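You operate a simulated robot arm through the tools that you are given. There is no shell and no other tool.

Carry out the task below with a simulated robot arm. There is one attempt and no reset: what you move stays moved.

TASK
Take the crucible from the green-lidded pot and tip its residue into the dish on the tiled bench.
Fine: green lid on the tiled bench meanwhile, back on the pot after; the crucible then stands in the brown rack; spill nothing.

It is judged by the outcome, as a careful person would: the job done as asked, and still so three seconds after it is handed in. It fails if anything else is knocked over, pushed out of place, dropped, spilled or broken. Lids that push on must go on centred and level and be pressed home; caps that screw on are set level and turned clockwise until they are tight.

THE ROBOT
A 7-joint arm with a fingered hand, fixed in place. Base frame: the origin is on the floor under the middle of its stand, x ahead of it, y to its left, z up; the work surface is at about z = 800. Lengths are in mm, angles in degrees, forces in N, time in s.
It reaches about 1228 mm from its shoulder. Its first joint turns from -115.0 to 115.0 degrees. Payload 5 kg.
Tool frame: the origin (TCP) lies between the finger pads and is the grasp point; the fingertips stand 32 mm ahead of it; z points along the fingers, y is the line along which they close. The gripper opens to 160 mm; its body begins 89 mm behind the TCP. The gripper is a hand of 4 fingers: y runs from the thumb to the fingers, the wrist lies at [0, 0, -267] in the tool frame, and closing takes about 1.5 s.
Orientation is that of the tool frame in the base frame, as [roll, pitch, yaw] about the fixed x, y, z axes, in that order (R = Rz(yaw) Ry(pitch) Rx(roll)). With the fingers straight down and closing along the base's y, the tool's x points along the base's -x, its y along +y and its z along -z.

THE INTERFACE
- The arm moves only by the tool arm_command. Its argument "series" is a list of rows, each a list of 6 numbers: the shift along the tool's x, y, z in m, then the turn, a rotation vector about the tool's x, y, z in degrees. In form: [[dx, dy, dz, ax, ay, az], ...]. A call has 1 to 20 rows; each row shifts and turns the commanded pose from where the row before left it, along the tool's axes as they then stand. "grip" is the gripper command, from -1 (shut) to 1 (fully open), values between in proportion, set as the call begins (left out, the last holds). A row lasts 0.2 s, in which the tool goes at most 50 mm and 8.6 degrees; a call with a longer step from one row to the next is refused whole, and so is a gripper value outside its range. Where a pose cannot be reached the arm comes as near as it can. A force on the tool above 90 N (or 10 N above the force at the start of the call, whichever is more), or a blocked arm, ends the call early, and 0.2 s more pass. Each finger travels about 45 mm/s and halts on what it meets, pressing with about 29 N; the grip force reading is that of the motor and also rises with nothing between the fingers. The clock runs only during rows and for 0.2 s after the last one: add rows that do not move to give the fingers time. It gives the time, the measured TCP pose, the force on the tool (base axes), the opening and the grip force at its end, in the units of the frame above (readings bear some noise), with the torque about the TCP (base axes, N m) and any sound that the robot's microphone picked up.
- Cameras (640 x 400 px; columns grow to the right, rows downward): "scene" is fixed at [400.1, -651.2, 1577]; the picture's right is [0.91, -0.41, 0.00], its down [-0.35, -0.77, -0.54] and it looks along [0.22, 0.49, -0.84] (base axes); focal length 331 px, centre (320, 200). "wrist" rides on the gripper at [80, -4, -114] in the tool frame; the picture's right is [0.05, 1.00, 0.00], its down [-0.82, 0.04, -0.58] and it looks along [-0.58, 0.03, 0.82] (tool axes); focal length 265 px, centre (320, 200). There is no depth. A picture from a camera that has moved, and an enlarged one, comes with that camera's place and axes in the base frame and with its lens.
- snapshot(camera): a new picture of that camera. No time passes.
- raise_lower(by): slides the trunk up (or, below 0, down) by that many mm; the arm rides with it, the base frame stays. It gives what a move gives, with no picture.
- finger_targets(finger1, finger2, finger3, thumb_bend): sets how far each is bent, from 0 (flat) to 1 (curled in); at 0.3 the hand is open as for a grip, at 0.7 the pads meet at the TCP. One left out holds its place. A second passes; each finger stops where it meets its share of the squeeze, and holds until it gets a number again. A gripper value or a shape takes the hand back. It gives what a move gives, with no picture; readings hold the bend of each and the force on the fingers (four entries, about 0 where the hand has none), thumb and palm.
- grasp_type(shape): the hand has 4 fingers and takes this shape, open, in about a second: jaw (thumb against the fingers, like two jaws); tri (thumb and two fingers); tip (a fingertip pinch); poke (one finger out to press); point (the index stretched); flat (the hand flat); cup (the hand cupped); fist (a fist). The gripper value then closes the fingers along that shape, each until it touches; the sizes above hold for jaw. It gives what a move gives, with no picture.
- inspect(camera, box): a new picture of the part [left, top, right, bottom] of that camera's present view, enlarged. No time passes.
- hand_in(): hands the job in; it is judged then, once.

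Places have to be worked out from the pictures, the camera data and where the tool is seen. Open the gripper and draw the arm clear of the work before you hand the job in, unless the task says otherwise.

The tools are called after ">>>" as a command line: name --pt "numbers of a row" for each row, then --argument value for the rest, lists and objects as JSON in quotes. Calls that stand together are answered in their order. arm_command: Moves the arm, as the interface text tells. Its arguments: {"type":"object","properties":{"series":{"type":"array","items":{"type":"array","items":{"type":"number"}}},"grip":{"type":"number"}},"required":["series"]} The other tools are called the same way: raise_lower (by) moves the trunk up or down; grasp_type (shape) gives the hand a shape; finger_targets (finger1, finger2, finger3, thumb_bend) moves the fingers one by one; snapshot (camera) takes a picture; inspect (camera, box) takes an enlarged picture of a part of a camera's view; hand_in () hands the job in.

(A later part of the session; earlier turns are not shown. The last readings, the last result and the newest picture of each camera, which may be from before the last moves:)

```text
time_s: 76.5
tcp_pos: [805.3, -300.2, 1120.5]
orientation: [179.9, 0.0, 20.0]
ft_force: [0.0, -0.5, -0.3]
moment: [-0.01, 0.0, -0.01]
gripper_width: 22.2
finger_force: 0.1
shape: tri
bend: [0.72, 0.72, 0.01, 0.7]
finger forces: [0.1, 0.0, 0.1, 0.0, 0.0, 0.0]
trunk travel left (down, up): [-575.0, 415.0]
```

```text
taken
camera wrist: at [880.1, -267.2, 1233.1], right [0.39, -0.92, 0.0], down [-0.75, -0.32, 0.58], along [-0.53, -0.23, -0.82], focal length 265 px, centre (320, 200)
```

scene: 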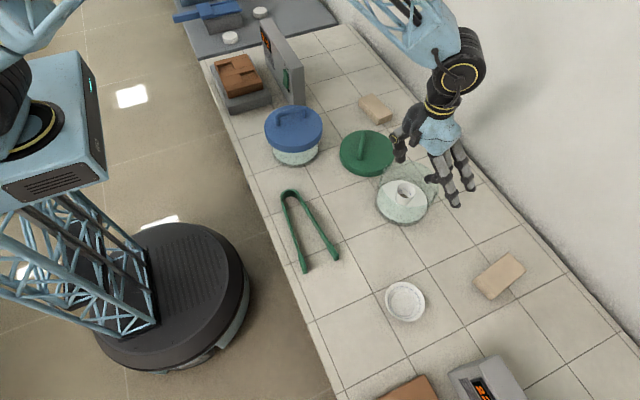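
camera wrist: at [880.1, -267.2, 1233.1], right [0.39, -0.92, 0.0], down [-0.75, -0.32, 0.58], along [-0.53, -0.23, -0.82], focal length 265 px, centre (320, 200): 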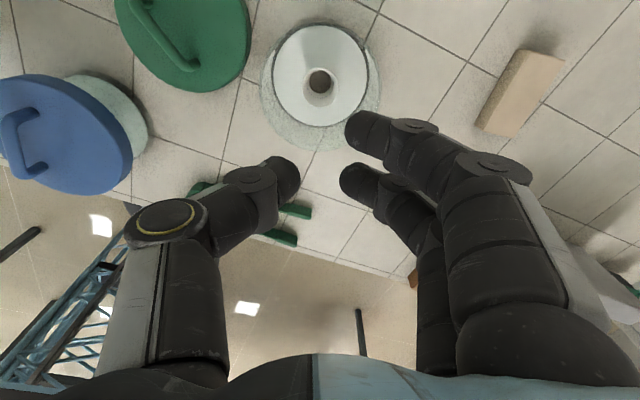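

In "cup" the fingers stay straight and near vertical, which would fit the jar better. I'll test keeping finger 2 straight from "cup" while opening the thumb and splaying fingers 1 and 3.

>>> grasp_type --shape "cup"

>>> finger_targets --thumb_bend 0.4

>>> snapshot --camera "wrist"

>>> finger_targets --finger1 0.0 --finger3 0.0

>>> snapshot --camera "wrist"

>>> inspect --camera "scene" --box '[360, 30, 560, 190]'

```text
time_s: 77.4
tcp_pos: [806.8, -299.4, 1119.6]
orientation: [-180.0, 0.1, 20.0]
ft_force: [-0.1, 0.6, -0.5]
moment: [0.03, 0.01, 0.02]
gripper_width: 59.9
finger_force: 0.1
shape: cup
bend: [0.01, 0.0, 0.01, 0.26]
finger forces: [0.1, 0.0, 0.0, 0.1, 0.1, 0.1]
trunk travel left (down, up): [-575.0, 415.0]
```

```text
time_s: 78.4
tcp_pos: [806.3, -299.4, 1121.0]
orientation: [-179.9, 0.0, 19.9]
ft_force: [-0.7, -0.5, -0.5]
moment: [-0.02, -0.03, 0.02]
gripper_width: 82.5
finger_force: 0.0
shape: fingers
bend: [0.01, 0.0, 0.01, 0.4]
finger forces: [0.1, 0.0, 0.0, 0.0, 0.0, 0.0]
trunk travel left (down, up): [-575.0, 415.0]
```

```text
taken
camera wrist: at [880.1, -267.2, 1233.1], right [0.39, -0.92, 0.0], down [-0.75, -0.32, 0.58], along [-0.53, -0.23, -0.82], focal length 265 px, centre (320, 200)
```

wrist: 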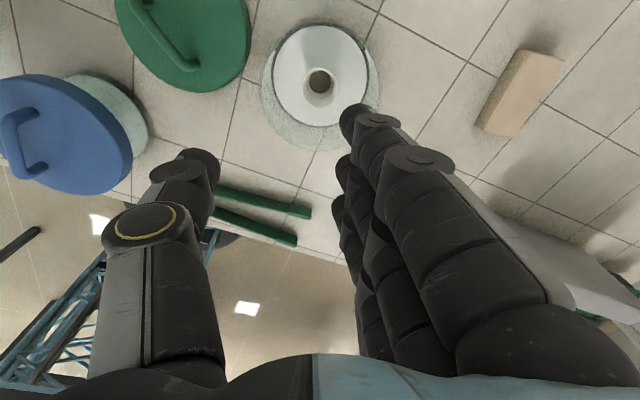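

```text
time_s: 79.4
tcp_pos: [807.0, -300.3, 1119.6]
orientation: [-180.0, 0.1, 20.1]
ft_force: [0.2, -0.7, 0.3]
moment: [0.0, 0.03, -0.02]
gripper_width: 187.5
finger_force: 0.0
shape: fingers
bend: [0.0, 0.0, 0.0, 0.4]
finger forces: [0.0, 0.1, 0.0, 0.0, 0.1, 0.1]
trunk travel left (down, up): [-575.0, 415.0]
```

```text
taken
camera wrist: at [880.1, -267.2, 1233.1], right [0.39, -0.92, 0.0], down [-0.75, -0.32, 0.58], along [-0.53, -0.23, -0.82], focal length 265 px, centre (320, 200)
```

wrist: 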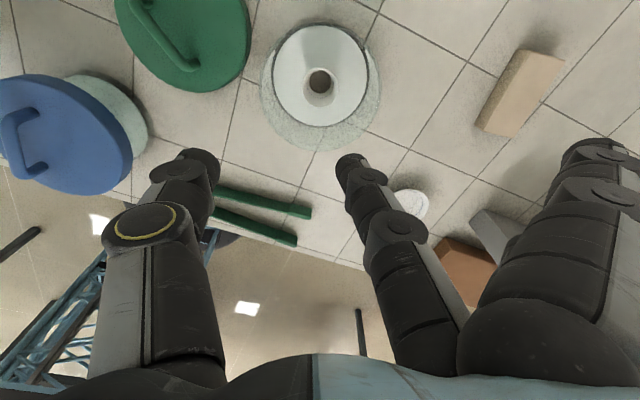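

```text
2.50 times, centred on (460, 110) of scene
camera zoom: at [400.1, -651.2, 1577.0], right [0.91, -0.41, 0.0], down [-0.35, -0.77, -0.54], along [0.22, 0.49, -0.84], focal length 826 px, centre (-30, 425)
```

zoom: 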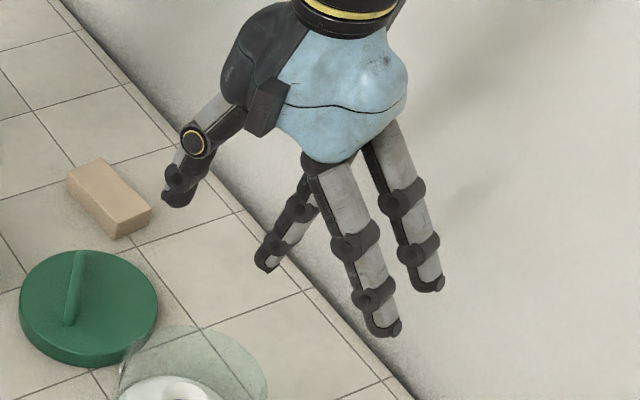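

Finger 2 stays straight while fingers 1 and 3 splay clear and the thumb opens independently. That arrangement should fit inside the jar if the cup is offset toward the thumb. I'll set the thumb to 0.43, shift the hand about 21 mm and come down to just above the jar rim to check.

>>> finger_targets --thumb_bend 0.43

>>> arm_command --pt "-0.001 0.0208 0.02 0 0 0" --pt "0 0 0.04 0 0 0" --pt "0 0 0.04 0 0 0" --pt "0 0 0.04 0 0 0" --pt "0 0 0.03 0 0 0" --pt "0 0 0 0 0 0"

>>> snapshot --camera "wrist"

>>> inspect --camera "wrist" --box '[190, 60, 430, 240]'

>>> inspect --camera "scene" --box '[360, 110, 500, 230]'

```text
time_s: 80.4
tcp_pos: [805.3, -299.3, 1120.6]
orientation: [-179.9, 0.0, 19.9]
ft_force: [0.2, 0.7, 0.7]
moment: [-0.02, 0.0, 0.0]
gripper_width: 182.6
finger_force: 0.1
shape: fingers
bend: [0.0, 0.0, 0.0, 0.43]
finger forces: [0.0, 0.0, 0.0, 0.0, 0.0, 0.0]
trunk travel left (down, up): [-575.0, 415.0]
```

```text
time_s: 81.8
tcp_pos: [811.8, -319.9, 950.1]
orientation: [180.0, 0.0, 20.1]
ft_force: [-0.2, -0.2, 1.0]
moment: [0.0, 0.01, -0.01]
gripper_width: 182.7
finger_force: 0.0
shape: fingers
bend: [0.0, 0.01, 0.0, 0.43]
finger forces: [0.0, 0.0, 0.0, 0.0, 0.1, 0.1]
trunk travel left (down, up): [-575.0, 415.0]
```

```text
taken
camera wrist: at [885.5, -286.1, 1062.9], right [0.39, -0.92, 0.0], down [-0.75, -0.32, 0.58], along [-0.53, -0.23, -0.82], focal length 265 px, centre (320, 200)
```

wrist: 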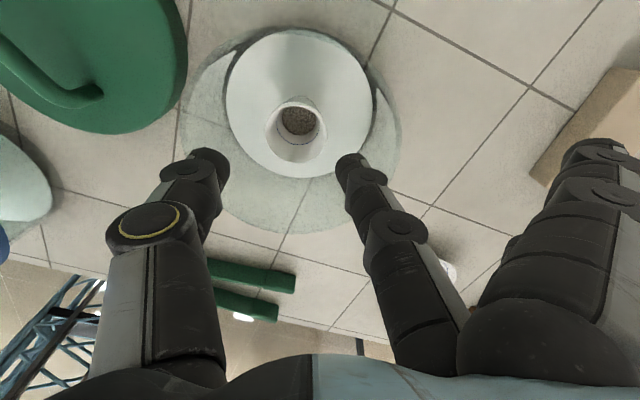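

```text
2.22 times, centred on (310, 150) of wrist
camera zoom: at [885.5, -286.1, 1062.9], right [0.39, -0.92, 0.0], down [-0.75, -0.32, 0.58], along [-0.53, -0.23, -0.82], focal length 590 px, centre (342, 311)
```

zoom: 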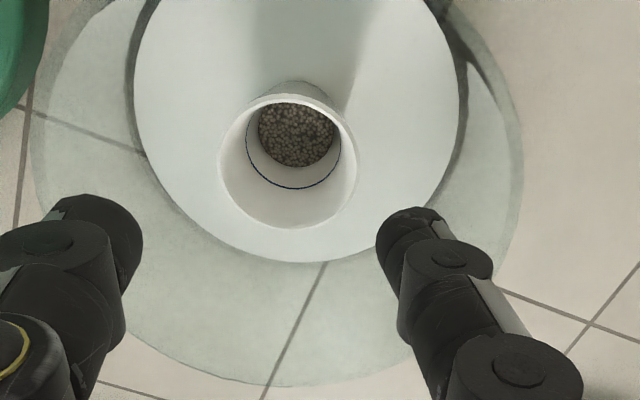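

```text
3.33 times, centred on (430, 170) of scene
camera zoom: at [400.1, -651.2, 1577.0], right [0.91, -0.41, 0.0], down [-0.35, -0.77, -0.54], along [0.22, 0.49, -0.84], focal length 1102 px, centre (-47, 300)
```

zoom: 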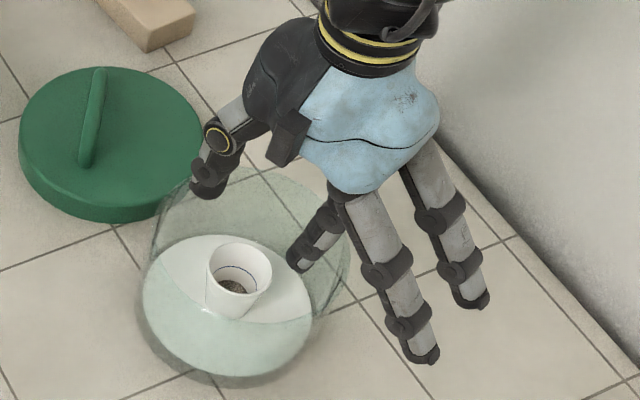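

The fingers straddle the cup with about 3 mm on the finger side and 10 mm on the thumb side, and everything should clear the jar rim by about 8 mm. I'll descend 40 mm and check again.

>>> arm_command --pt "0 0 0.01 0 0 0" --pt "0 0 0.01 0 0 0" --pt "0 0 0.01 0 0 0" --pt "0 0 0.01 0 0 0" --pt "0 0 0 0 0 0"

>>> snapshot --camera "wrist"

>>> inspect --camera "wrist" --box '[190, 60, 430, 240]'

>>> inspect --camera "scene" --box '[360, 110, 500, 230]'

```text
time_s: 83.0
tcp_pos: [811.8, -318.4, 910.2]
orientation: [-180.0, 0.0, 20.1]
ft_force: [-0.2, -0.1, -0.8]
moment: [-0.04, 0.02, -0.02]
gripper_width: 182.3
finger_force: 0.0
shape: fingers
bend: [0.0, 0.01, 0.0, 0.43]
finger forces: [0.0, 0.0, 0.0, 0.1, 0.0, 0.0]
trunk travel left (down, up): [-575.0, 415.0]
```

```text
taken
camera wrist: at [886.0, -286.9, 1022.8], right [0.39, -0.92, 0.0], down [-0.75, -0.32, 0.58], along [-0.53, -0.23, -0.82], focal length 265 px, centre (320, 200)
```

wrist: 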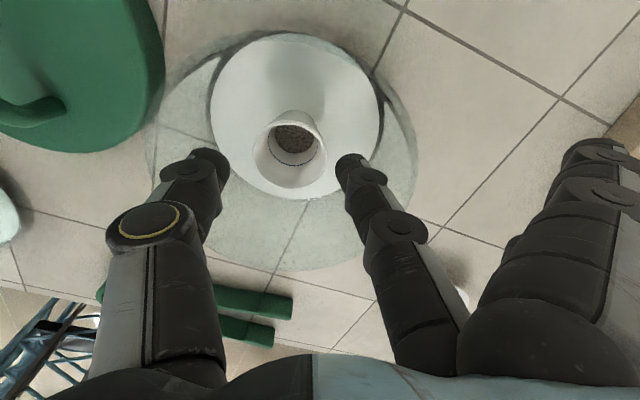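

```text
2.22 times, centred on (310, 150) of wrist
camera zoom: at [886.0, -286.9, 1022.8], right [0.39, -0.92, 0.0], down [-0.75, -0.32, 0.58], along [-0.53, -0.23, -0.82], focal length 590 px, centre (342, 311)
```

zoom: 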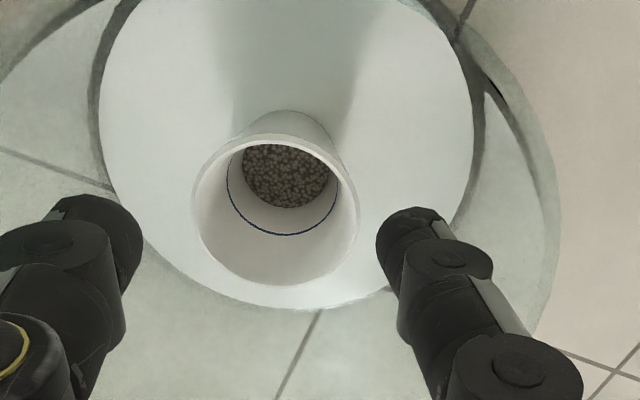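

```text
3.33 times, centred on (430, 170) of scene
camera zoom: at [400.1, -651.2, 1577.0], right [0.91, -0.41, 0.0], down [-0.35, -0.77, -0.54], along [0.22, 0.49, -0.84], focal length 1102 px, centre (-47, 300)
```

zoom: 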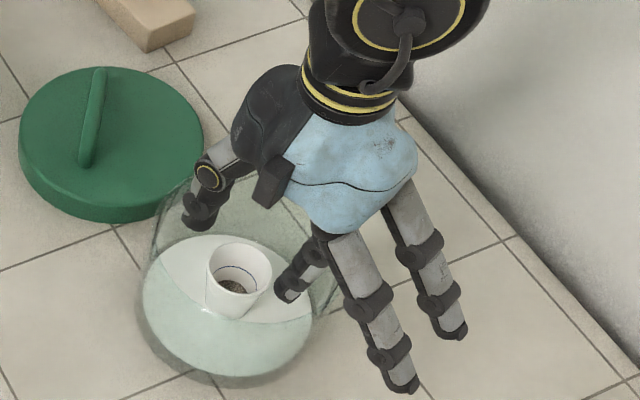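

The centring holds (cup at tool X≈0, Y≈-20). I'll descend another 20 mm, watching the forces and the splayed fingers against the jar rim.

>>> arm_command --pt "0 0 0.007 0 0 0" --pt "0 0 0.007 0 0 0" --pt "0 0 0.006 0 0 0" --pt "0 0 0 0 0 0"

>>> inspect --camera "wrist" --box '[190, 60, 430, 240]'

>>> inspect --camera "scene" --box '[360, 130, 480, 230]'

```text
time_s: 84.0
tcp_pos: [813.0, -319.3, 890.3]
orientation: [179.9, 0.0, 20.0]
ft_force: [0.3, 0.2, 0.2]
moment: [0.01, 0.0, -0.02]
gripper_width: 182.5
finger_force: 0.0
shape: fingers
bend: [0.0, 0.01, 0.0, 0.43]
finger forces: [0.1, 0.0, 0.0, 0.0, 0.1, 0.0]
trunk travel left (down, up): [-575.0, 415.0]
```

```text
2.22 times, centred on (310, 150) of wrist
camera zoom: at [886.2, -286.7, 1002.8], right [0.39, -0.92, 0.0], down [-0.75, -0.32, 0.58], along [-0.53, -0.23, -0.82], focal length 590 px, centre (342, 311)
```

zoom: 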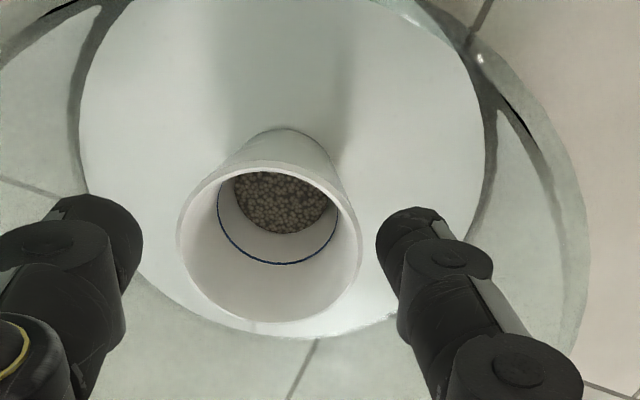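

```text
4.00 times, centred on (420, 180) of scene
camera zoom: at [400.1, -651.2, 1577.0], right [0.91, -0.41, 0.0], down [-0.35, -0.77, -0.54], along [0.22, 0.49, -0.84], focal length 1322 px, centre (-80, 280)
```

zoom: 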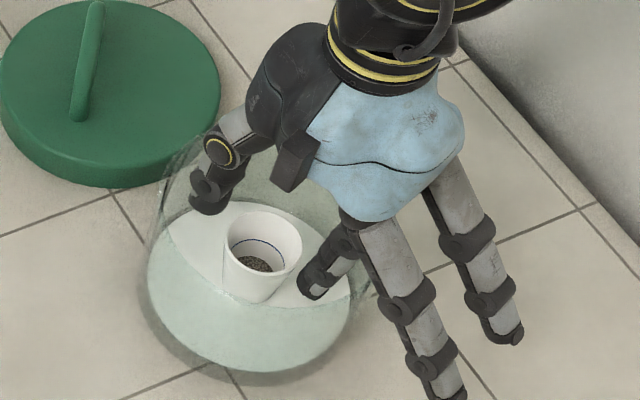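

Still free with a 3–4 mm gap on the finger side. Descending the last 15 mm to gripping depth.

>>> arm_command --pt "0 0 0.005 0 0 0" --pt "0 0 0.005 0 0 0" --pt "0 0 0.005 0 0 0" --pt "0 0 0 0 0 0"

>>> inspect --camera "wrist" --box '[190, 80, 430, 260]'

>>> inspect --camera "scene" --box '[360, 130, 480, 230]'

```text
time_s: 85.0
tcp_pos: [812.0, -318.8, 874.0]
orientation: [180.0, 0.0, 20.0]
ft_force: [0.4, 0.5, 0.5]
moment: [0.03, -0.01, -0.03]
gripper_width: 182.4
finger_force: 0.0
shape: fingers
bend: [0.0, 0.01, 0.0, 0.43]
finger forces: [0.0, 0.1, 0.0, 0.0, 0.1, 0.0]
trunk travel left (down, up): [-575.0, 415.0]
```

```text
2.22 times, centred on (310, 170) of wrist
camera zoom: at [886.0, -286.6, 987.7], right [0.39, -0.92, 0.0], down [-0.75, -0.32, 0.58], along [-0.53, -0.23, -0.82], focal length 590 px, centre (342, 267)
```

zoom: 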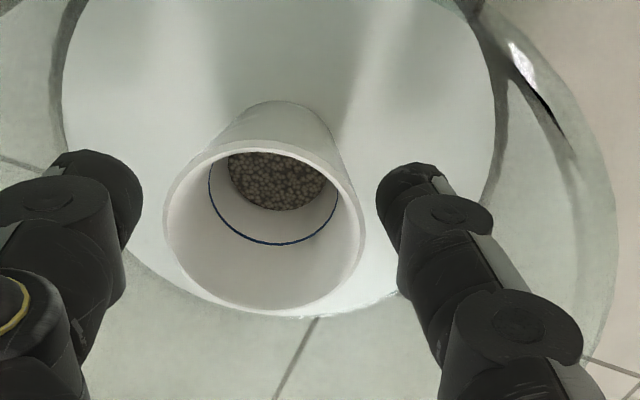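

```text
4.00 times, centred on (420, 180) of scene
camera zoom: at [400.1, -651.2, 1577.0], right [0.91, -0.41, 0.0], down [-0.35, -0.77, -0.54], along [0.22, 0.49, -0.84], focal length 1322 px, centre (-80, 280)
```

zoom: 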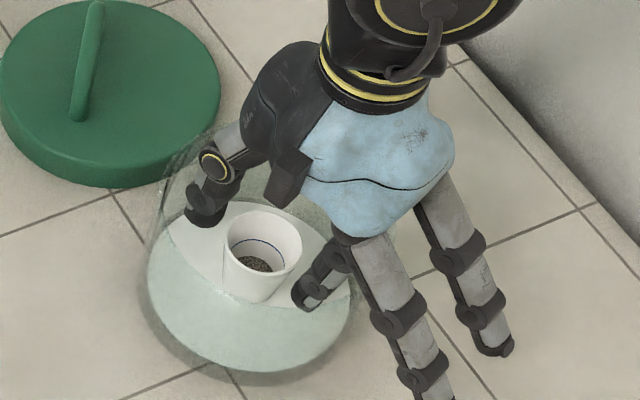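

No contact yet: about 5 mm of gap at finger 2 and about 10 mm at the thumb. I'll nudge 4 mm so finger 2 almost touches, then close the thumb gently.

>>> arm_command --pt "0 -0.002 0 0 0 0" --pt "0 -0.002 0 0 0 0" --pt "0 0 0 0 0 0"

>>> finger_targets --thumb_bend 0.47

>>> inspect --camera "wrist" --box '[190, 80, 430, 260]'

```text
time_s: 85.8
tcp_pos: [811.0, -315.0, 874.6]
orientation: [-180.0, 0.0, 20.0]
ft_force: [0.3, 0.5, -0.3]
moment: [-0.01, -0.02, -0.01]
gripper_width: 182.7
finger_force: 0.1
shape: fingers
bend: [0.0, 0.01, 0.0, 0.43]
finger forces: [0.0, 0.1, 0.0, 0.0, 0.0, 0.1]
trunk travel left (down, up): [-575.0, 415.0]
```

```text
time_s: 86.8
tcp_pos: [810.3, -315.7, 874.2]
orientation: [-180.0, 0.0, 20.0]
ft_force: [0.1, 0.7, 0.8]
moment: [0.02, 0.01, -0.01]
gripper_width: 174.7
finger_force: 0.0
shape: fingers
bend: [0.0, 0.01, 0.0, 0.47]
finger forces: [0.0, 0.0, 0.0, 0.0, 0.1, 0.0]
trunk travel left (down, up): [-575.0, 415.0]
```

```text
2.22 times, centred on (310, 170) of wrist
camera zoom: at [884.7, -282.9, 987.8], right [0.39, -0.92, 0.0], down [-0.75, -0.32, 0.58], along [-0.53, -0.23, -0.82], focal length 590 px, centre (342, 267)
```

zoom: 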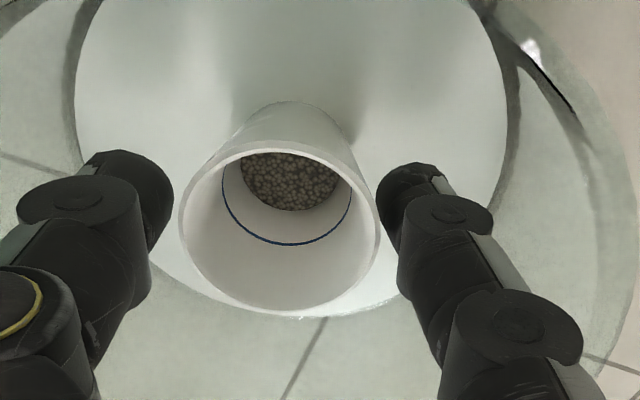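

Both sides are near the cup now with no contact force yet. Closing the thumb further.

>>> finger_targets --thumb_bend 0.51

>>> inspect --camera "wrist" --box '[190, 80, 430, 260]'

```text
time_s: 87.8
tcp_pos: [811.1, -315.7, 874.7]
orientation: [-179.9, 0.0, 19.9]
ft_force: [0.4, 0.4, 0.0]
moment: [0.04, -0.03, 0.03]
gripper_width: 166.7
finger_force: 0.0
shape: fingers
bend: [0.0, 0.01, 0.0, 0.51]
finger forces: [0.0, 0.0, 0.0, 0.1, 0.1, 0.1]
trunk travel left (down, up): [-575.0, 415.0]
```

```text
2.22 times, centred on (310, 170) of wrist
camera zoom: at [884.7, -282.9, 987.8], right [0.39, -0.92, 0.0], down [-0.75, -0.32, 0.58], along [-0.53, -0.23, -0.82], focal length 590 px, centre (342, 267)
```

zoom: 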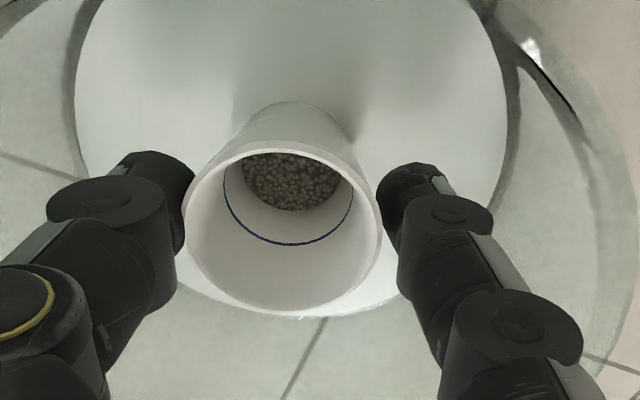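

The thumb is touching and sliding the cup slightly toward finger 2. I'll continue closing.

>>> finger_targets --thumb_bend 0.55

>>> inspect --camera "wrist" --box '[190, 80, 430, 260]'

>>> inspect --camera "scene" --box '[360, 130, 480, 230]'

```text
time_s: 88.8
tcp_pos: [810.9, -316.1, 874.5]
orientation: [179.9, 0.0, 20.1]
ft_force: [-0.3, 0.6, 0.1]
moment: [0.04, 0.01, 0.01]
gripper_width: 159.8
finger_force: 1.6
shape: fingers
bend: [0.0, 0.0, 0.0, 0.54]
finger forces: [0.0, 1.1, 0.0, 0.0, 1.3, 0.0]
trunk travel left (down, up): [-575.0, 415.0]
```

```text
2.22 times, centred on (310, 170) of wrist
camera zoom: at [884.7, -282.9, 987.8], right [0.39, -0.92, 0.0], down [-0.75, -0.32, 0.58], along [-0.53, -0.23, -0.82], focal length 590 px, centre (342, 267)
```

zoom: 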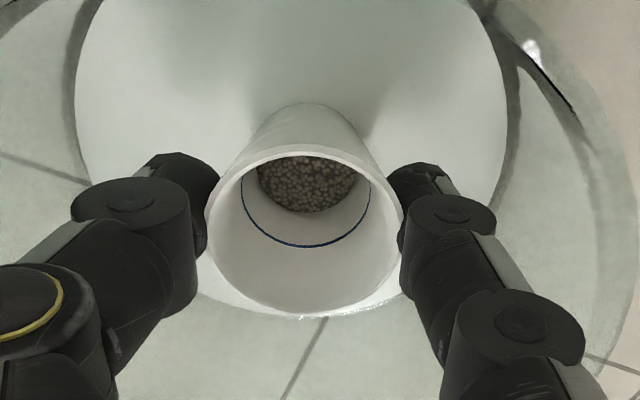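

```text
4.00 times, centred on (420, 180) of scene
camera zoom: at [400.1, -651.2, 1577.0], right [0.91, -0.41, 0.0], down [-0.35, -0.77, -0.54], along [0.22, 0.49, -0.84], focal length 1322 px, centre (-80, 280)
```

zoom: 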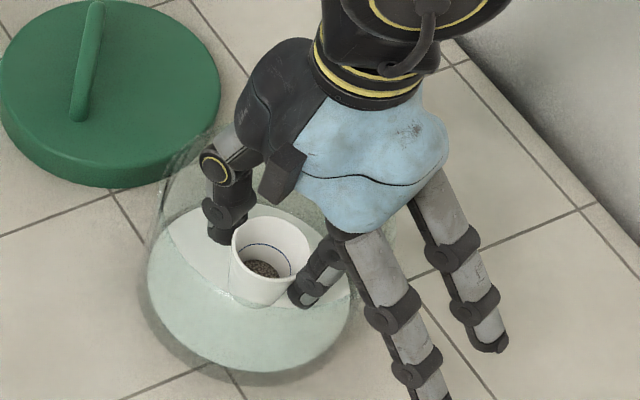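

Both sides are now in light contact (about 1 N), with the cup upright. I'll squeeze more firmly.

>>> finger_targets --thumb_bend 0.7

>>> inspect --camera "wrist" --box '[190, 80, 430, 260]'

```text
time_s: 89.8
tcp_pos: [812.0, -314.7, 875.6]
orientation: [-180.0, 0.0, 20.0]
ft_force: [0.4, 0.3, -0.4]
moment: [0.02, 0.01, -0.01]
gripper_width: 143.6
finger_force: 12.9
shape: fingers
bend: [0.0, 0.0, 0.0, 0.66]
finger forces: [0.0, 13.2, 0.1, 0.0, 12.4, 0.0]
trunk travel left (down, up): [-575.0, 415.0]
```

```text
2.22 times, centred on (310, 170) of wrist
camera zoom: at [884.7, -282.8, 987.7], right [0.39, -0.92, 0.0], down [-0.75, -0.32, 0.58], along [-0.53, -0.23, -0.82], focal length 590 px, centre (342, 267)
```

zoom: 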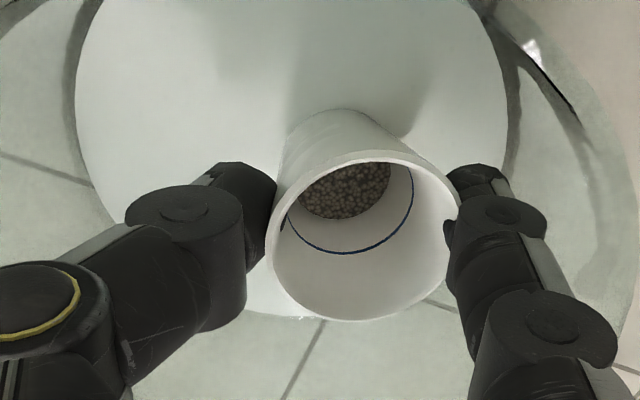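

The thumb pushed the cup about 15 mm and finger 2 yielded until both held it at about 13 N. It's still upright and clear of the jar wall. I'll lift slowly and check that it comes along.

>>> arm_command --pt "0 0 -0.003 0 0 0" --pt "0 0 -0.004 0 0 0" --pt "0 0 -0.004 0 0 0" --pt "0 0 -0.004 0 0 0" --pt "0 0 0 0 0 0"

>>> inspect --camera "wrist" --box '[190, 80, 430, 260]'

>>> inspect --camera "scene" --box '[360, 130, 480, 230]'

```text
time_s: 91.0
tcp_pos: [811.5, -316.1, 889.7]
orientation: [-179.9, 0.0, 20.0]
ft_force: [-0.8, 2.3, -0.5]
moment: [0.0, 0.0, -0.02]
gripper_width: 143.4
finger_force: 12.9
shape: fingers
bend: [0.0, 0.0, 0.0, 0.66]
finger forces: [0.0, 13.8, 0.0, 0.0, 12.5, 0.1]
trunk travel left (down, up): [-575.0, 415.0]
```

```text
2.22 times, centred on (310, 170) of wrist
camera zoom: at [884.8, -282.9, 1002.8], right [0.39, -0.92, 0.0], down [-0.75, -0.32, 0.58], along [-0.53, -0.23, -0.82], focal length 590 px, centre (342, 267)
```

zoom: 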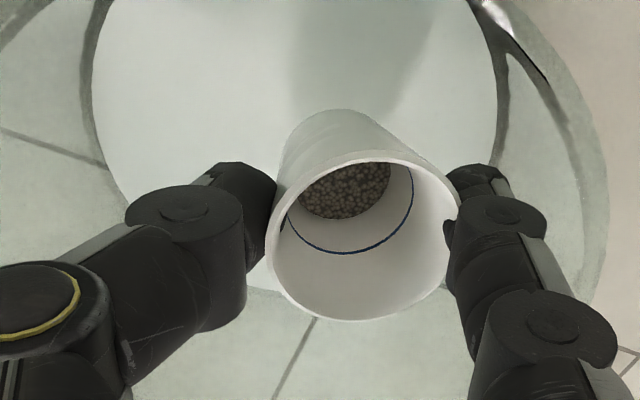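

```text
4.00 times, centred on (420, 180) of scene
camera zoom: at [400.1, -651.2, 1577.0], right [0.91, -0.41, 0.0], down [-0.35, -0.77, -0.54], along [0.22, 0.49, -0.84], focal length 1322 px, centre (-80, 280)
```

zoom: 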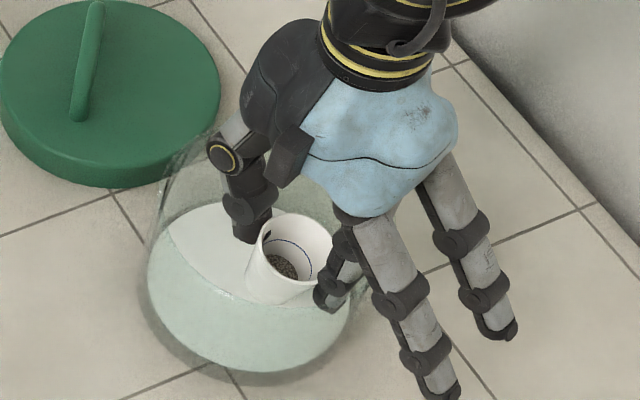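

The cup lifts firmly with the hand. I'll continue straight up, smoothly, until it's clear of the jar rim.

>>> arm_command --pt "0 0 -0.006 0 0 0" --pt "0 0 -0.01 0 0 0" --pt "0 0 -0.012 0 0 0" --pt "0 0 -0.014 0 0 0" --pt "0 0 -0.016 0 0 0" --pt "0 0 -0.016 0 0 0" --pt "0 0 -0.016 0 0 0" --pt "0 0 -0.016 0 0 0" --pt "0 0 -0.012 0 0 0" --pt "0 0 -0.006 0 0 0" --pt "0 0 0 0 0 0"

>>> snapshot --camera "wrist"

>>> inspect --camera "scene" --box '[360, 90, 520, 230]'

```text
time_s: 93.4
tcp_pos: [809.7, -314.5, 1013.4]
orientation: [-180.0, 0.0, 20.0]
ft_force: [-0.1, -0.5, -1.2]
moment: [-0.01, -0.01, 0.02]
gripper_width: 143.5
finger_force: 11.8
shape: fingers
bend: [0.0, 0.0, 0.0, 0.66]
finger forces: [0.0, 11.8, 0.0, 0.0, 11.8, 0.0]
trunk travel left (down, up): [-575.0, 415.0]
```

```text
taken
camera wrist: at [884.7, -283.2, 1126.4], right [0.39, -0.92, 0.0], down [-0.75, -0.32, 0.58], along [-0.53, -0.23, -0.82], focal length 265 px, centre (320, 200)
```

wrist: 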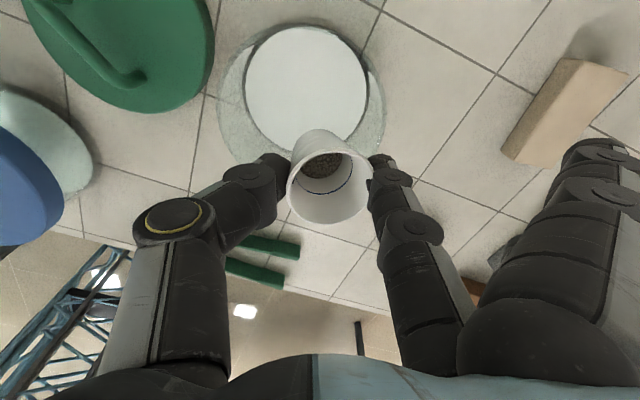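

```text
2.86 times, centred on (440, 160) of scene
camera zoom: at [400.1, -651.2, 1577.0], right [0.91, -0.41, 0.0], down [-0.35, -0.77, -0.54], along [0.22, 0.49, -0.84], focal length 944 px, centre (-23, 314)
```

zoom: 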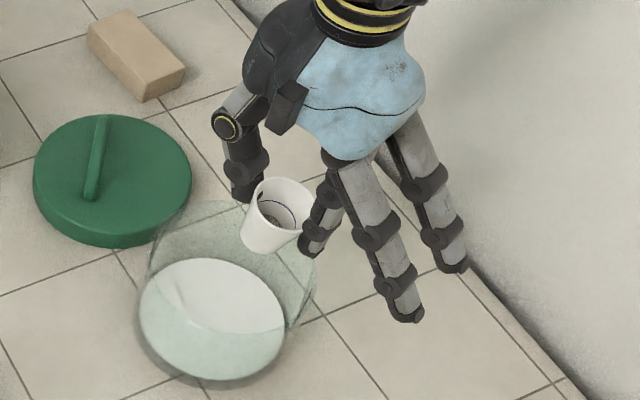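

The crucible is out and clear. Before planning the pour, I'll test whether the pinch holds it rigidly against rotation by leaning the hand 20° and checking if the cup turns with it.

>>> arm_command --pt "0 0 -0.01 0 5 0" --pt "0 0 -0.01 0 5 0" --pt "0 0 -0.01 0 5 0" --pt "0 0 -0.01 0 5 0" --pt "0 0 0 0 0 0" --pt "0 0 0 0 0 0"

>>> inspect --camera "wrist" --box '[190, 80, 430, 260]'

```text
time_s: 94.8
tcp_pos: [805.6, -317.4, 1053.3]
orientation: [179.9, -20.0, 20.0]
ft_force: [-0.9, 0.1, 0.2]
moment: [-0.01, 0.0, 0.02]
gripper_width: 143.6
finger_force: 11.7
shape: fingers
bend: [0.0, 0.0, 0.0, 0.66]
finger forces: [0.0, 11.8, 0.1, 0.0, 11.9, 0.0]
trunk travel left (down, up): [-575.0, 415.0]
```

```text
2.22 times, centred on (310, 170) of wrist
camera zoom: at [838.9, -299.6, 1186.9], right [0.39, -0.92, 0.02], down [-0.89, -0.37, 0.26], along [-0.24, -0.12, -0.96], focal length 590 px, centre (342, 267)
```

zoom: 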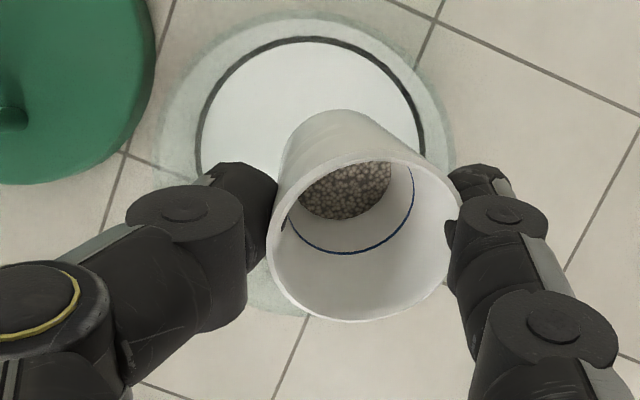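

The cup is held rigidly in the hand. For a good pour I want the hand leaned about 40° relative to the cup, so I'll set the cup down on clear bench near (765,-460) and regrip it at a lean. First I level the hand and carry it there.

>>> arm_command --pt "0 0 0 0 -5 0" --pt "0 0 0 0 -5 0" --pt "0 0 0 0 -5 0" --pt "0 0 0 0 -5 0" --pt "-0.007 0.01 0 0 0 0" --pt "-0.0134 0.0184 0 0 0 0" --pt "-0.0134 0.0184 0 0 0 0" --pt "-0.0134 0.0184 0 0 0 0" --pt "-0.0134 0.0184 0 0 0 0" --pt "-0.0134 0.0184 0 0 0 0" --pt "-0.0134 0.0184 0 0 0 0" --pt "0 0 0 0 0 2.5" --pt "0 0 0 -3.25 0 2.5" --pt "0 0 0 -3.25 0 2.5" --pt "0 0 0 -3.25 0 2.5" --pt "0 0 0 -3.25 0 0" --pt "0 0 0 0 0 0"

>>> snapshot --camera "wrist"

>>> snapshot --camera "scene"

>>> inspect --camera "scene" --box '[380, 150, 540, 290]'

```text
time_s: 98.4
tcp_pos: [764.7, -459.8, 1053.9]
orientation: [167.0, -0.7, 10.0]
ft_force: [0.1, -1.0, 0.7]
moment: [0.02, 0.01, 0.03]
gripper_width: 143.3
finger_force: 11.6
shape: fingers
bend: [0.0, 0.0, 0.0, 0.66]
finger forces: [0.0, 11.8, 0.1, 0.1, 11.9, 0.1]
trunk travel left (down, up): [-575.0, 415.0]
```

```text
taken
camera wrist: at [837.4, -416.5, 1163.2], right [0.22, -0.95, 0.23], down [-0.82, -0.06, 0.56], along [-0.52, -0.31, -0.8], focal length 265 px, centre (320, 200)
```

wrist: 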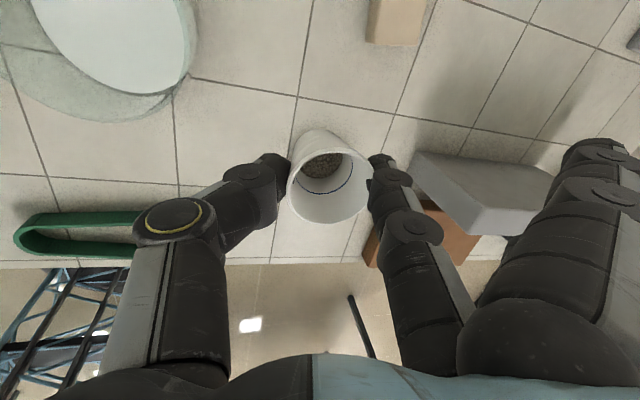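

```text
taken
```

scene: 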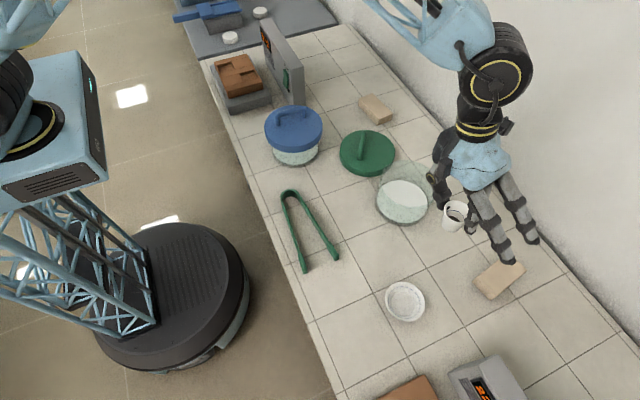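

```text
2.86 times, centred on (460, 220) of scene
camera zoom: at [400.1, -651.2, 1577.0], right [0.91, -0.41, 0.0], down [-0.35, -0.77, -0.54], along [0.22, 0.49, -0.84], focal length 944 px, centre (-80, 143)
```

zoom: 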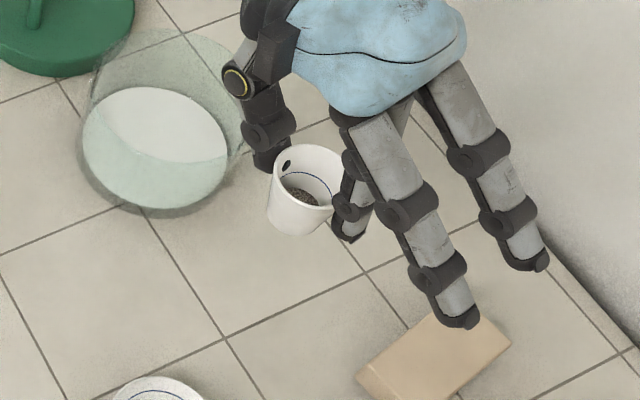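

The cup looks close to upright. I'll zoom in to judge any residual tilt before setting it down.

>>> inspect --camera "scene" --box '[430, 190, 490, 240]'

>>> inspect --camera "wrist" --box '[250, 110, 410, 240]'

```text
8.00 times, centred on (460, 215) of scene
camera zoom: at [400.1, -651.2, 1577.0], right [0.91, -0.41, 0.0], down [-0.35, -0.77, -0.54], along [0.22, 0.49, -0.84], focal length 2645 px, centre (-800, 80)
```

zoom: 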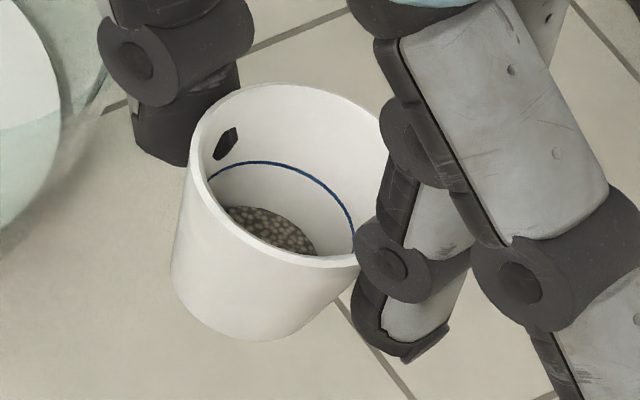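

```text
3.08 times, centred on (330, 175) of wrist
camera zoom: at [837.4, -416.5, 1163.2], right [0.22, -0.95, 0.23], down [-0.82, -0.06, 0.56], along [-0.52, -0.31, -0.8], focal length 817 px, centre (289, 277)
```

zoom: 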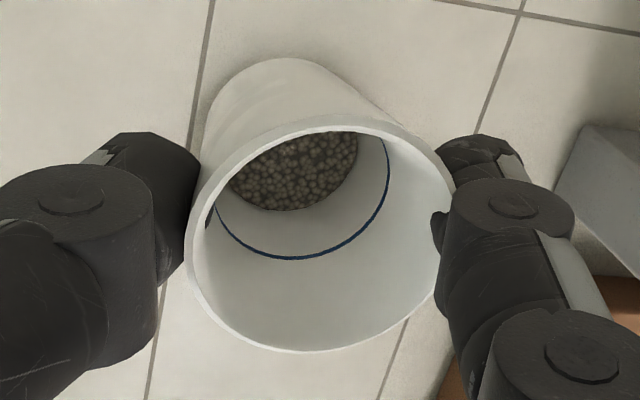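

The dark mark is just the thumb tip at the wall. The estimates suggest I over-corrected the tilt slightly, so I'll take back 7° and lower to just above the bench.

>>> arm_command --pt "0 0 0.02 3.5 0 0" --pt "0 0 0.025 3.5 0 0" --pt "0 0 0.03 0 0 0" --pt "0 0 0.03 0 0 0" --pt "0 0 0.03 0 0 0" --pt "0 0 0.025 0 0 0" --pt "0 0 0.015 0 0 0" --pt "0 0 0 0 0 0"

>>> inspect --camera "scene" --box '[400, 210, 500, 290]'

>>> snapshot --camera "wrist"

```text
time_s: 100.2
tcp_pos: [770.8, -481.5, 879.9]
orientation: [174.0, -0.6, 10.1]
ft_force: [-0.4, 0.1, -1.3]
moment: [0.02, -0.02, -0.03]
gripper_width: 143.6
finger_force: 11.7
shape: fingers
bend: [0.0, 0.0, 0.0, 0.66]
finger forces: [0.0, 11.7, 0.0, 0.1, 11.8, 0.1]
trunk travel left (down, up): [-575.0, 415.0]
```

```text
5.00 times, centred on (450, 250) of scene
camera zoom: at [400.1, -651.2, 1577.0], right [0.91, -0.41, 0.0], down [-0.35, -0.77, -0.54], along [0.22, 0.49, -0.84], focal length 1653 px, centre (-330, -50)
```

zoom: 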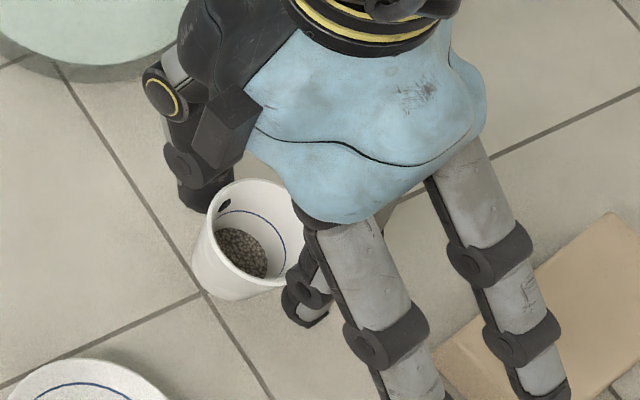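

```text
taken
camera wrist: at [845.4, -451.9, 992.5], right [0.22, -0.97, 0.1], down [-0.81, -0.13, 0.57], along [-0.54, -0.21, -0.82], focal length 265 px, centre (320, 200)
```

wrist: 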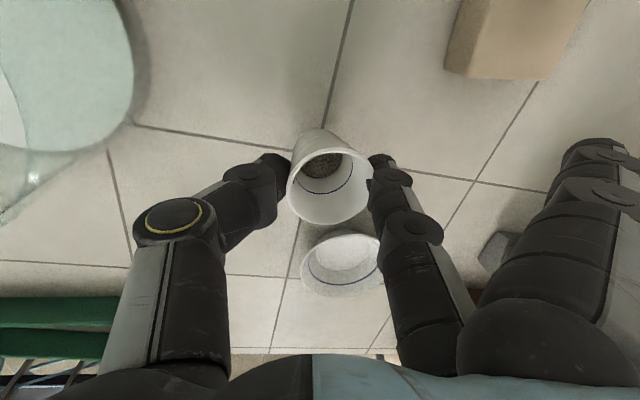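

The tan block is close to where a splayed finger would end up, so I'll shift the set-down spot to about (725,-440).

>>> arm_command --pt "-0.0096 -0.012 -0.002 0 0 0" --pt "-0.0096 -0.012 -0.001 0 0 0" --pt "-0.0096 -0.012 -0.001 0 0 0" --pt "-0.0096 -0.012 -0.001 0 0 0" --pt "0 0 0 0 0 0"

>>> inspect --camera "scene" --box '[390, 190, 490, 270]'

>>> inspect --camera "wrist" --box '[250, 110, 410, 240]'

```text
time_s: 101.4
tcp_pos: [724.1, -441.0, 879.5]
orientation: [174.0, -0.6, 9.9]
ft_force: [-0.1, -0.3, -0.5]
moment: [0.02, 0.0, 0.0]
gripper_width: 143.3
finger_force: 11.5
shape: fingers
bend: [0.0, 0.0, 0.0, 0.66]
finger forces: [0.1, 11.7, 0.0, 0.0, 11.7, 0.0]
trunk travel left (down, up): [-575.0, 415.0]
```

```text
5.00 times, centred on (440, 230) of scene
camera zoom: at [400.1, -651.2, 1577.0], right [0.91, -0.41, 0.0], down [-0.35, -0.77, -0.54], along [0.22, 0.49, -0.84], focal length 1653 px, centre (-280, 50)
```

zoom: 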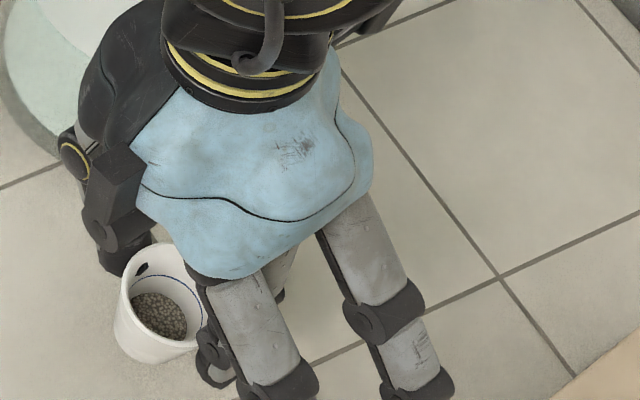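

```text
3.08 times, centred on (330, 175) of wrist
camera zoom: at [798.6, -410.3, 992.1], right [0.22, -0.97, 0.1], down [-0.81, -0.12, 0.57], along [-0.54, -0.21, -0.82], focal length 817 px, centre (289, 277)
```

zoom: 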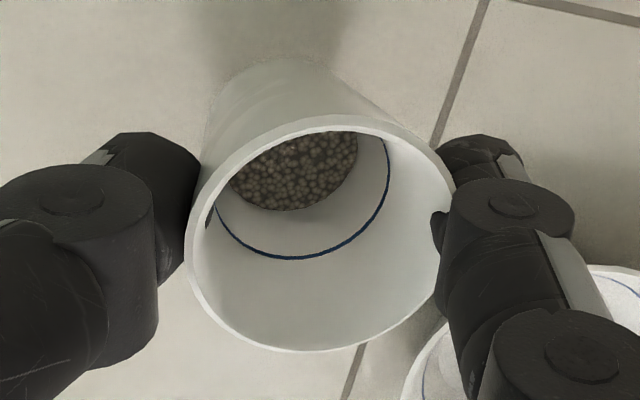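

Position is good. Lowering toward contact with the bench, in small steps.

>>> arm_command --pt "0 0 0.004 0 0 0" --pt "0 0 0.004 0 0 0" --pt "0 0 0.002 0 0 0" --pt "0 0 0.002 0 0 0" --pt "0 0 0 0 0 0"

>>> arm_command --pt "0 0 0.002 0 0 0" --pt "0 0 0.001 0 0 0" --pt "0 0 0 0 0 0"

>>> arm_command --pt "0 0 0.002 0 0 0" --pt "0 0 0 0 0 0"

>>> inspect --camera "wrist" --box '[250, 110, 410, 240]'

```text
time_s: 102.6
tcp_pos: [724.9, -441.7, 866.9]
orientation: [174.0, -0.6, 10.1]
ft_force: [0.2, 0.5, -0.8]
moment: [0.0, 0.0, 0.01]
gripper_width: 143.1
finger_force: 11.7
shape: fingers
bend: [0.0, 0.0, 0.0, 0.66]
finger forces: [0.0, 11.7, 0.0, 0.1, 11.9, 0.0]
trunk travel left (down, up): [-575.0, 415.0]
```

```text
time_s: 103.4
tcp_pos: [727.0, -442.8, 864.6]
orientation: [174.1, -0.6, 10.0]
ft_force: [1.0, -0.9, 0.4]
moment: [0.03, -0.01, 0.03]
gripper_width: 143.1
finger_force: 11.6
shape: fingers
bend: [0.0, 0.0, 0.0, 0.66]
finger forces: [0.0, 11.7, 0.0, 0.0, 11.8, 0.0]
trunk travel left (down, up): [-575.0, 415.0]
```

```text
time_s: 104.0
tcp_pos: [725.9, -441.7, 861.9]
orientation: [174.0, -0.6, 9.9]
ft_force: [0.4, 0.5, 1.6]
moment: [0.01, -0.03, -0.04]
gripper_width: 143.2
finger_force: 12.1
shape: fingers
bend: [0.0, 0.0, 0.0, 0.66]
finger forces: [0.0, 11.9, 0.1, 0.0, 12.1, 0.1]
trunk travel left (down, up): [-575.0, 415.0]
```

```text
3.08 times, centred on (330, 175) of wrist
camera zoom: at [800.4, -412.0, 975.4], right [0.22, -0.97, 0.1], down [-0.81, -0.13, 0.57], along [-0.54, -0.21, -0.82], focal length 817 px, centre (289, 277)
```

zoom: 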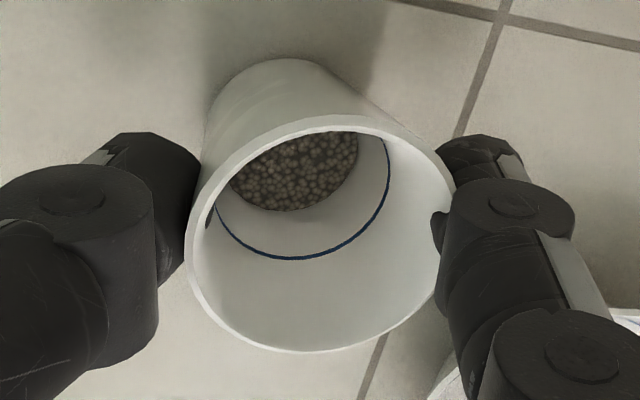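

Contact seems to be starting (force up from -0.8 to +1.6 N). One more millimetre to confirm.

>>> arm_command --pt "0 0 0.0015 0 0 0" --pt "0 0 0 0 0 0"

>>> inspect --camera "scene" --box '[390, 220, 450, 270]'

```text
time_s: 104.6
tcp_pos: [725.4, -442.6, 862.4]
orientation: [174.0, -0.7, 10.1]
ft_force: [-0.5, 1.4, 7.5]
moment: [-0.11, 0.01, -0.02]
gripper_width: 142.7
finger_force: 12.7
shape: fingers
bend: [0.0, 0.0, 0.0, 0.66]
finger forces: [0.0, 12.1, 0.0, 0.0, 13.0, 0.0]
trunk travel left (down, up): [-575.0, 415.0]
```

```text
8.00 times, centred on (420, 245) of scene
camera zoom: at [400.1, -651.2, 1577.0], right [0.91, -0.41, 0.0], down [-0.35, -0.77, -0.54], along [0.22, 0.49, -0.84], focal length 2645 px, centre (-480, -160)
```

zoom: 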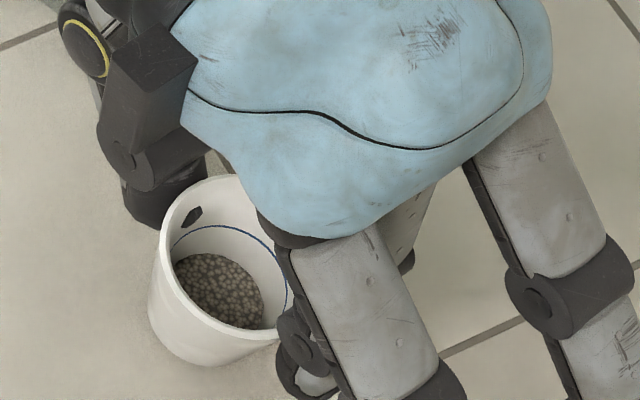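

Contact is firm, and the torque suggests the cup's −y base edge touched first, so some tilt remains. I'll lift 2 mm, rotate 4° back, and set down again.

>>> arm_command --pt "0 0 -0.003 0 0 0" --pt "0 0 0 -4 0 0" --pt "0 0 0 0 0 0"

>>> arm_command --pt "0 0 0.001 0 0 0" --pt "0 0 0.001 0 0 0" --pt "0 0 0 0 0 0"

>>> arm_command --pt "0 0 0.001 0 0 0" --pt "0 0 0 0 0 0"

```text
time_s: 105.4
tcp_pos: [724.8, -442.9, 864.2]
orientation: [170.1, -0.7, 10.0]
ft_force: [0.4, -0.7, 0.4]
moment: [0.01, -0.02, -0.01]
gripper_width: 143.0
finger_force: 12.1
shape: fingers
bend: [0.0, 0.0, 0.0, 0.66]
finger forces: [0.0, 12.0, 0.1, 0.1, 11.9, 0.1]
trunk travel left (down, up): [-575.0, 415.0]
```

```text
time_s: 106.2
tcp_pos: [725.2, -443.2, 861.5]
orientation: [170.1, -0.7, 10.1]
ft_force: [0.0, -0.3, -0.3]
moment: [0.0, 0.0, 0.01]
gripper_width: 143.0
finger_force: 12.3
shape: fingers
bend: [0.0, 0.0, 0.0, 0.66]
finger forces: [0.0, 11.9, 0.1, 0.0, 12.1, 0.1]
trunk travel left (down, up): [-575.0, 415.0]
```

```text
time_s: 106.8
tcp_pos: [725.2, -441.9, 860.6]
orientation: [170.0, -0.7, 10.0]
ft_force: [0.2, -0.5, -0.1]
moment: [-0.02, -0.03, 0.01]
gripper_width: 143.2
finger_force: 12.1
shape: fingers
bend: [0.0, 0.0, 0.0, 0.66]
finger forces: [0.0, 12.1, 0.0, 0.0, 12.1, 0.0]
trunk travel left (down, up): [-575.0, 415.0]
```

Not yet in contact; I'll keep lowering in 1 mm steps.

>>> arm_command --pt "0 0 0.001 0 0 0" --pt "0 0 0 0 0 0"

>>> arm_command --pt "0 0 0.001 0 0 0" --pt "0 0 0 0 0 0"

```text
time_s: 107.4
tcp_pos: [725.8, -443.4, 860.8]
orientation: [169.9, -0.7, 9.9]
ft_force: [-0.5, 1.5, 5.1]
moment: [0.0, 0.0, -0.01]
gripper_width: 142.9
finger_force: 12.3
shape: fingers
bend: [0.0, 0.0, 0.0, 0.66]
finger forces: [0.1, 12.3, 0.0, 0.0, 12.7, 0.0]
trunk travel left (down, up): [-575.0, 415.0]
```

```text
time_s: 108.0
tcp_pos: [725.8, -443.3, 860.2]
orientation: [170.0, -0.8, 10.1]
ft_force: [0.3, 2.7, 9.3]
moment: [-0.03, -0.02, -0.03]
gripper_width: 142.7
finger_force: 12.8
shape: fingers
bend: [0.0, 0.0, 0.0, 0.67]
finger forces: [0.0, 12.5, 0.0, 0.0, 13.7, 0.1]
trunk travel left (down, up): [-575.0, 415.0]
```

The cup is now flat on the bench (force with almost no torque). I'll ease off 1 mm and open the thumb gradually.

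>>> arm_command --pt "0 0 -0.001 0 0 0" --pt "0 0 0 0 0 0"

>>> finger_targets --thumb_bend 0.58

>>> inspect --camera "wrist" --box '[190, 80, 430, 260]'

```text
time_s: 108.6
tcp_pos: [725.4, -442.4, 859.9]
orientation: [170.0, -0.6, 9.9]
ft_force: [0.5, 2.1, 7.3]
moment: [-0.02, -0.01, 0.01]
gripper_width: 142.6
finger_force: 12.3
shape: fingers
bend: [0.0, 0.0, 0.0, 0.67]
finger forces: [0.0, 12.5, 0.0, 0.0, 12.9, 0.1]
trunk travel left (down, up): [-575.0, 415.0]
```

```text
time_s: 109.6
tcp_pos: [725.3, -443.3, 860.3]
orientation: [170.0, -0.6, 10.1]
ft_force: [-1.3, -0.8, 2.1]
moment: [0.0, 0.02, 0.02]
gripper_width: 155.4
finger_force: 2.2
shape: fingers
bend: [0.0, 0.0, 0.0, 0.57]
finger forces: [0.0, 2.7, 0.1, 0.0, 2.1, 0.0]
trunk travel left (down, up): [-575.0, 415.0]
```

```text
2.22 times, centred on (310, 170) of wrist
camera zoom: at [798.8, -404.7, 971.5], right [0.22, -0.96, 0.17], down [-0.82, -0.09, 0.57], along [-0.53, -0.27, -0.81], focal length 590 px, centre (342, 267)
```

zoom: 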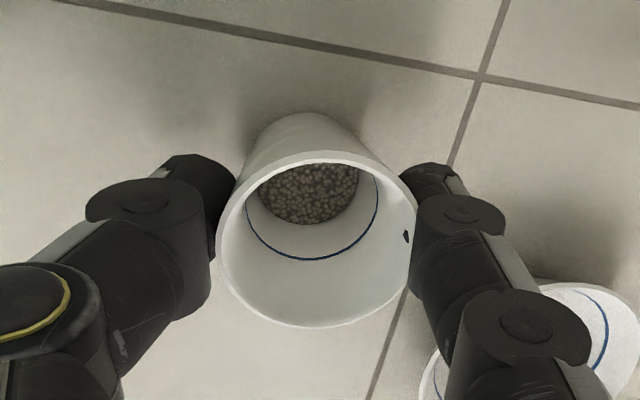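

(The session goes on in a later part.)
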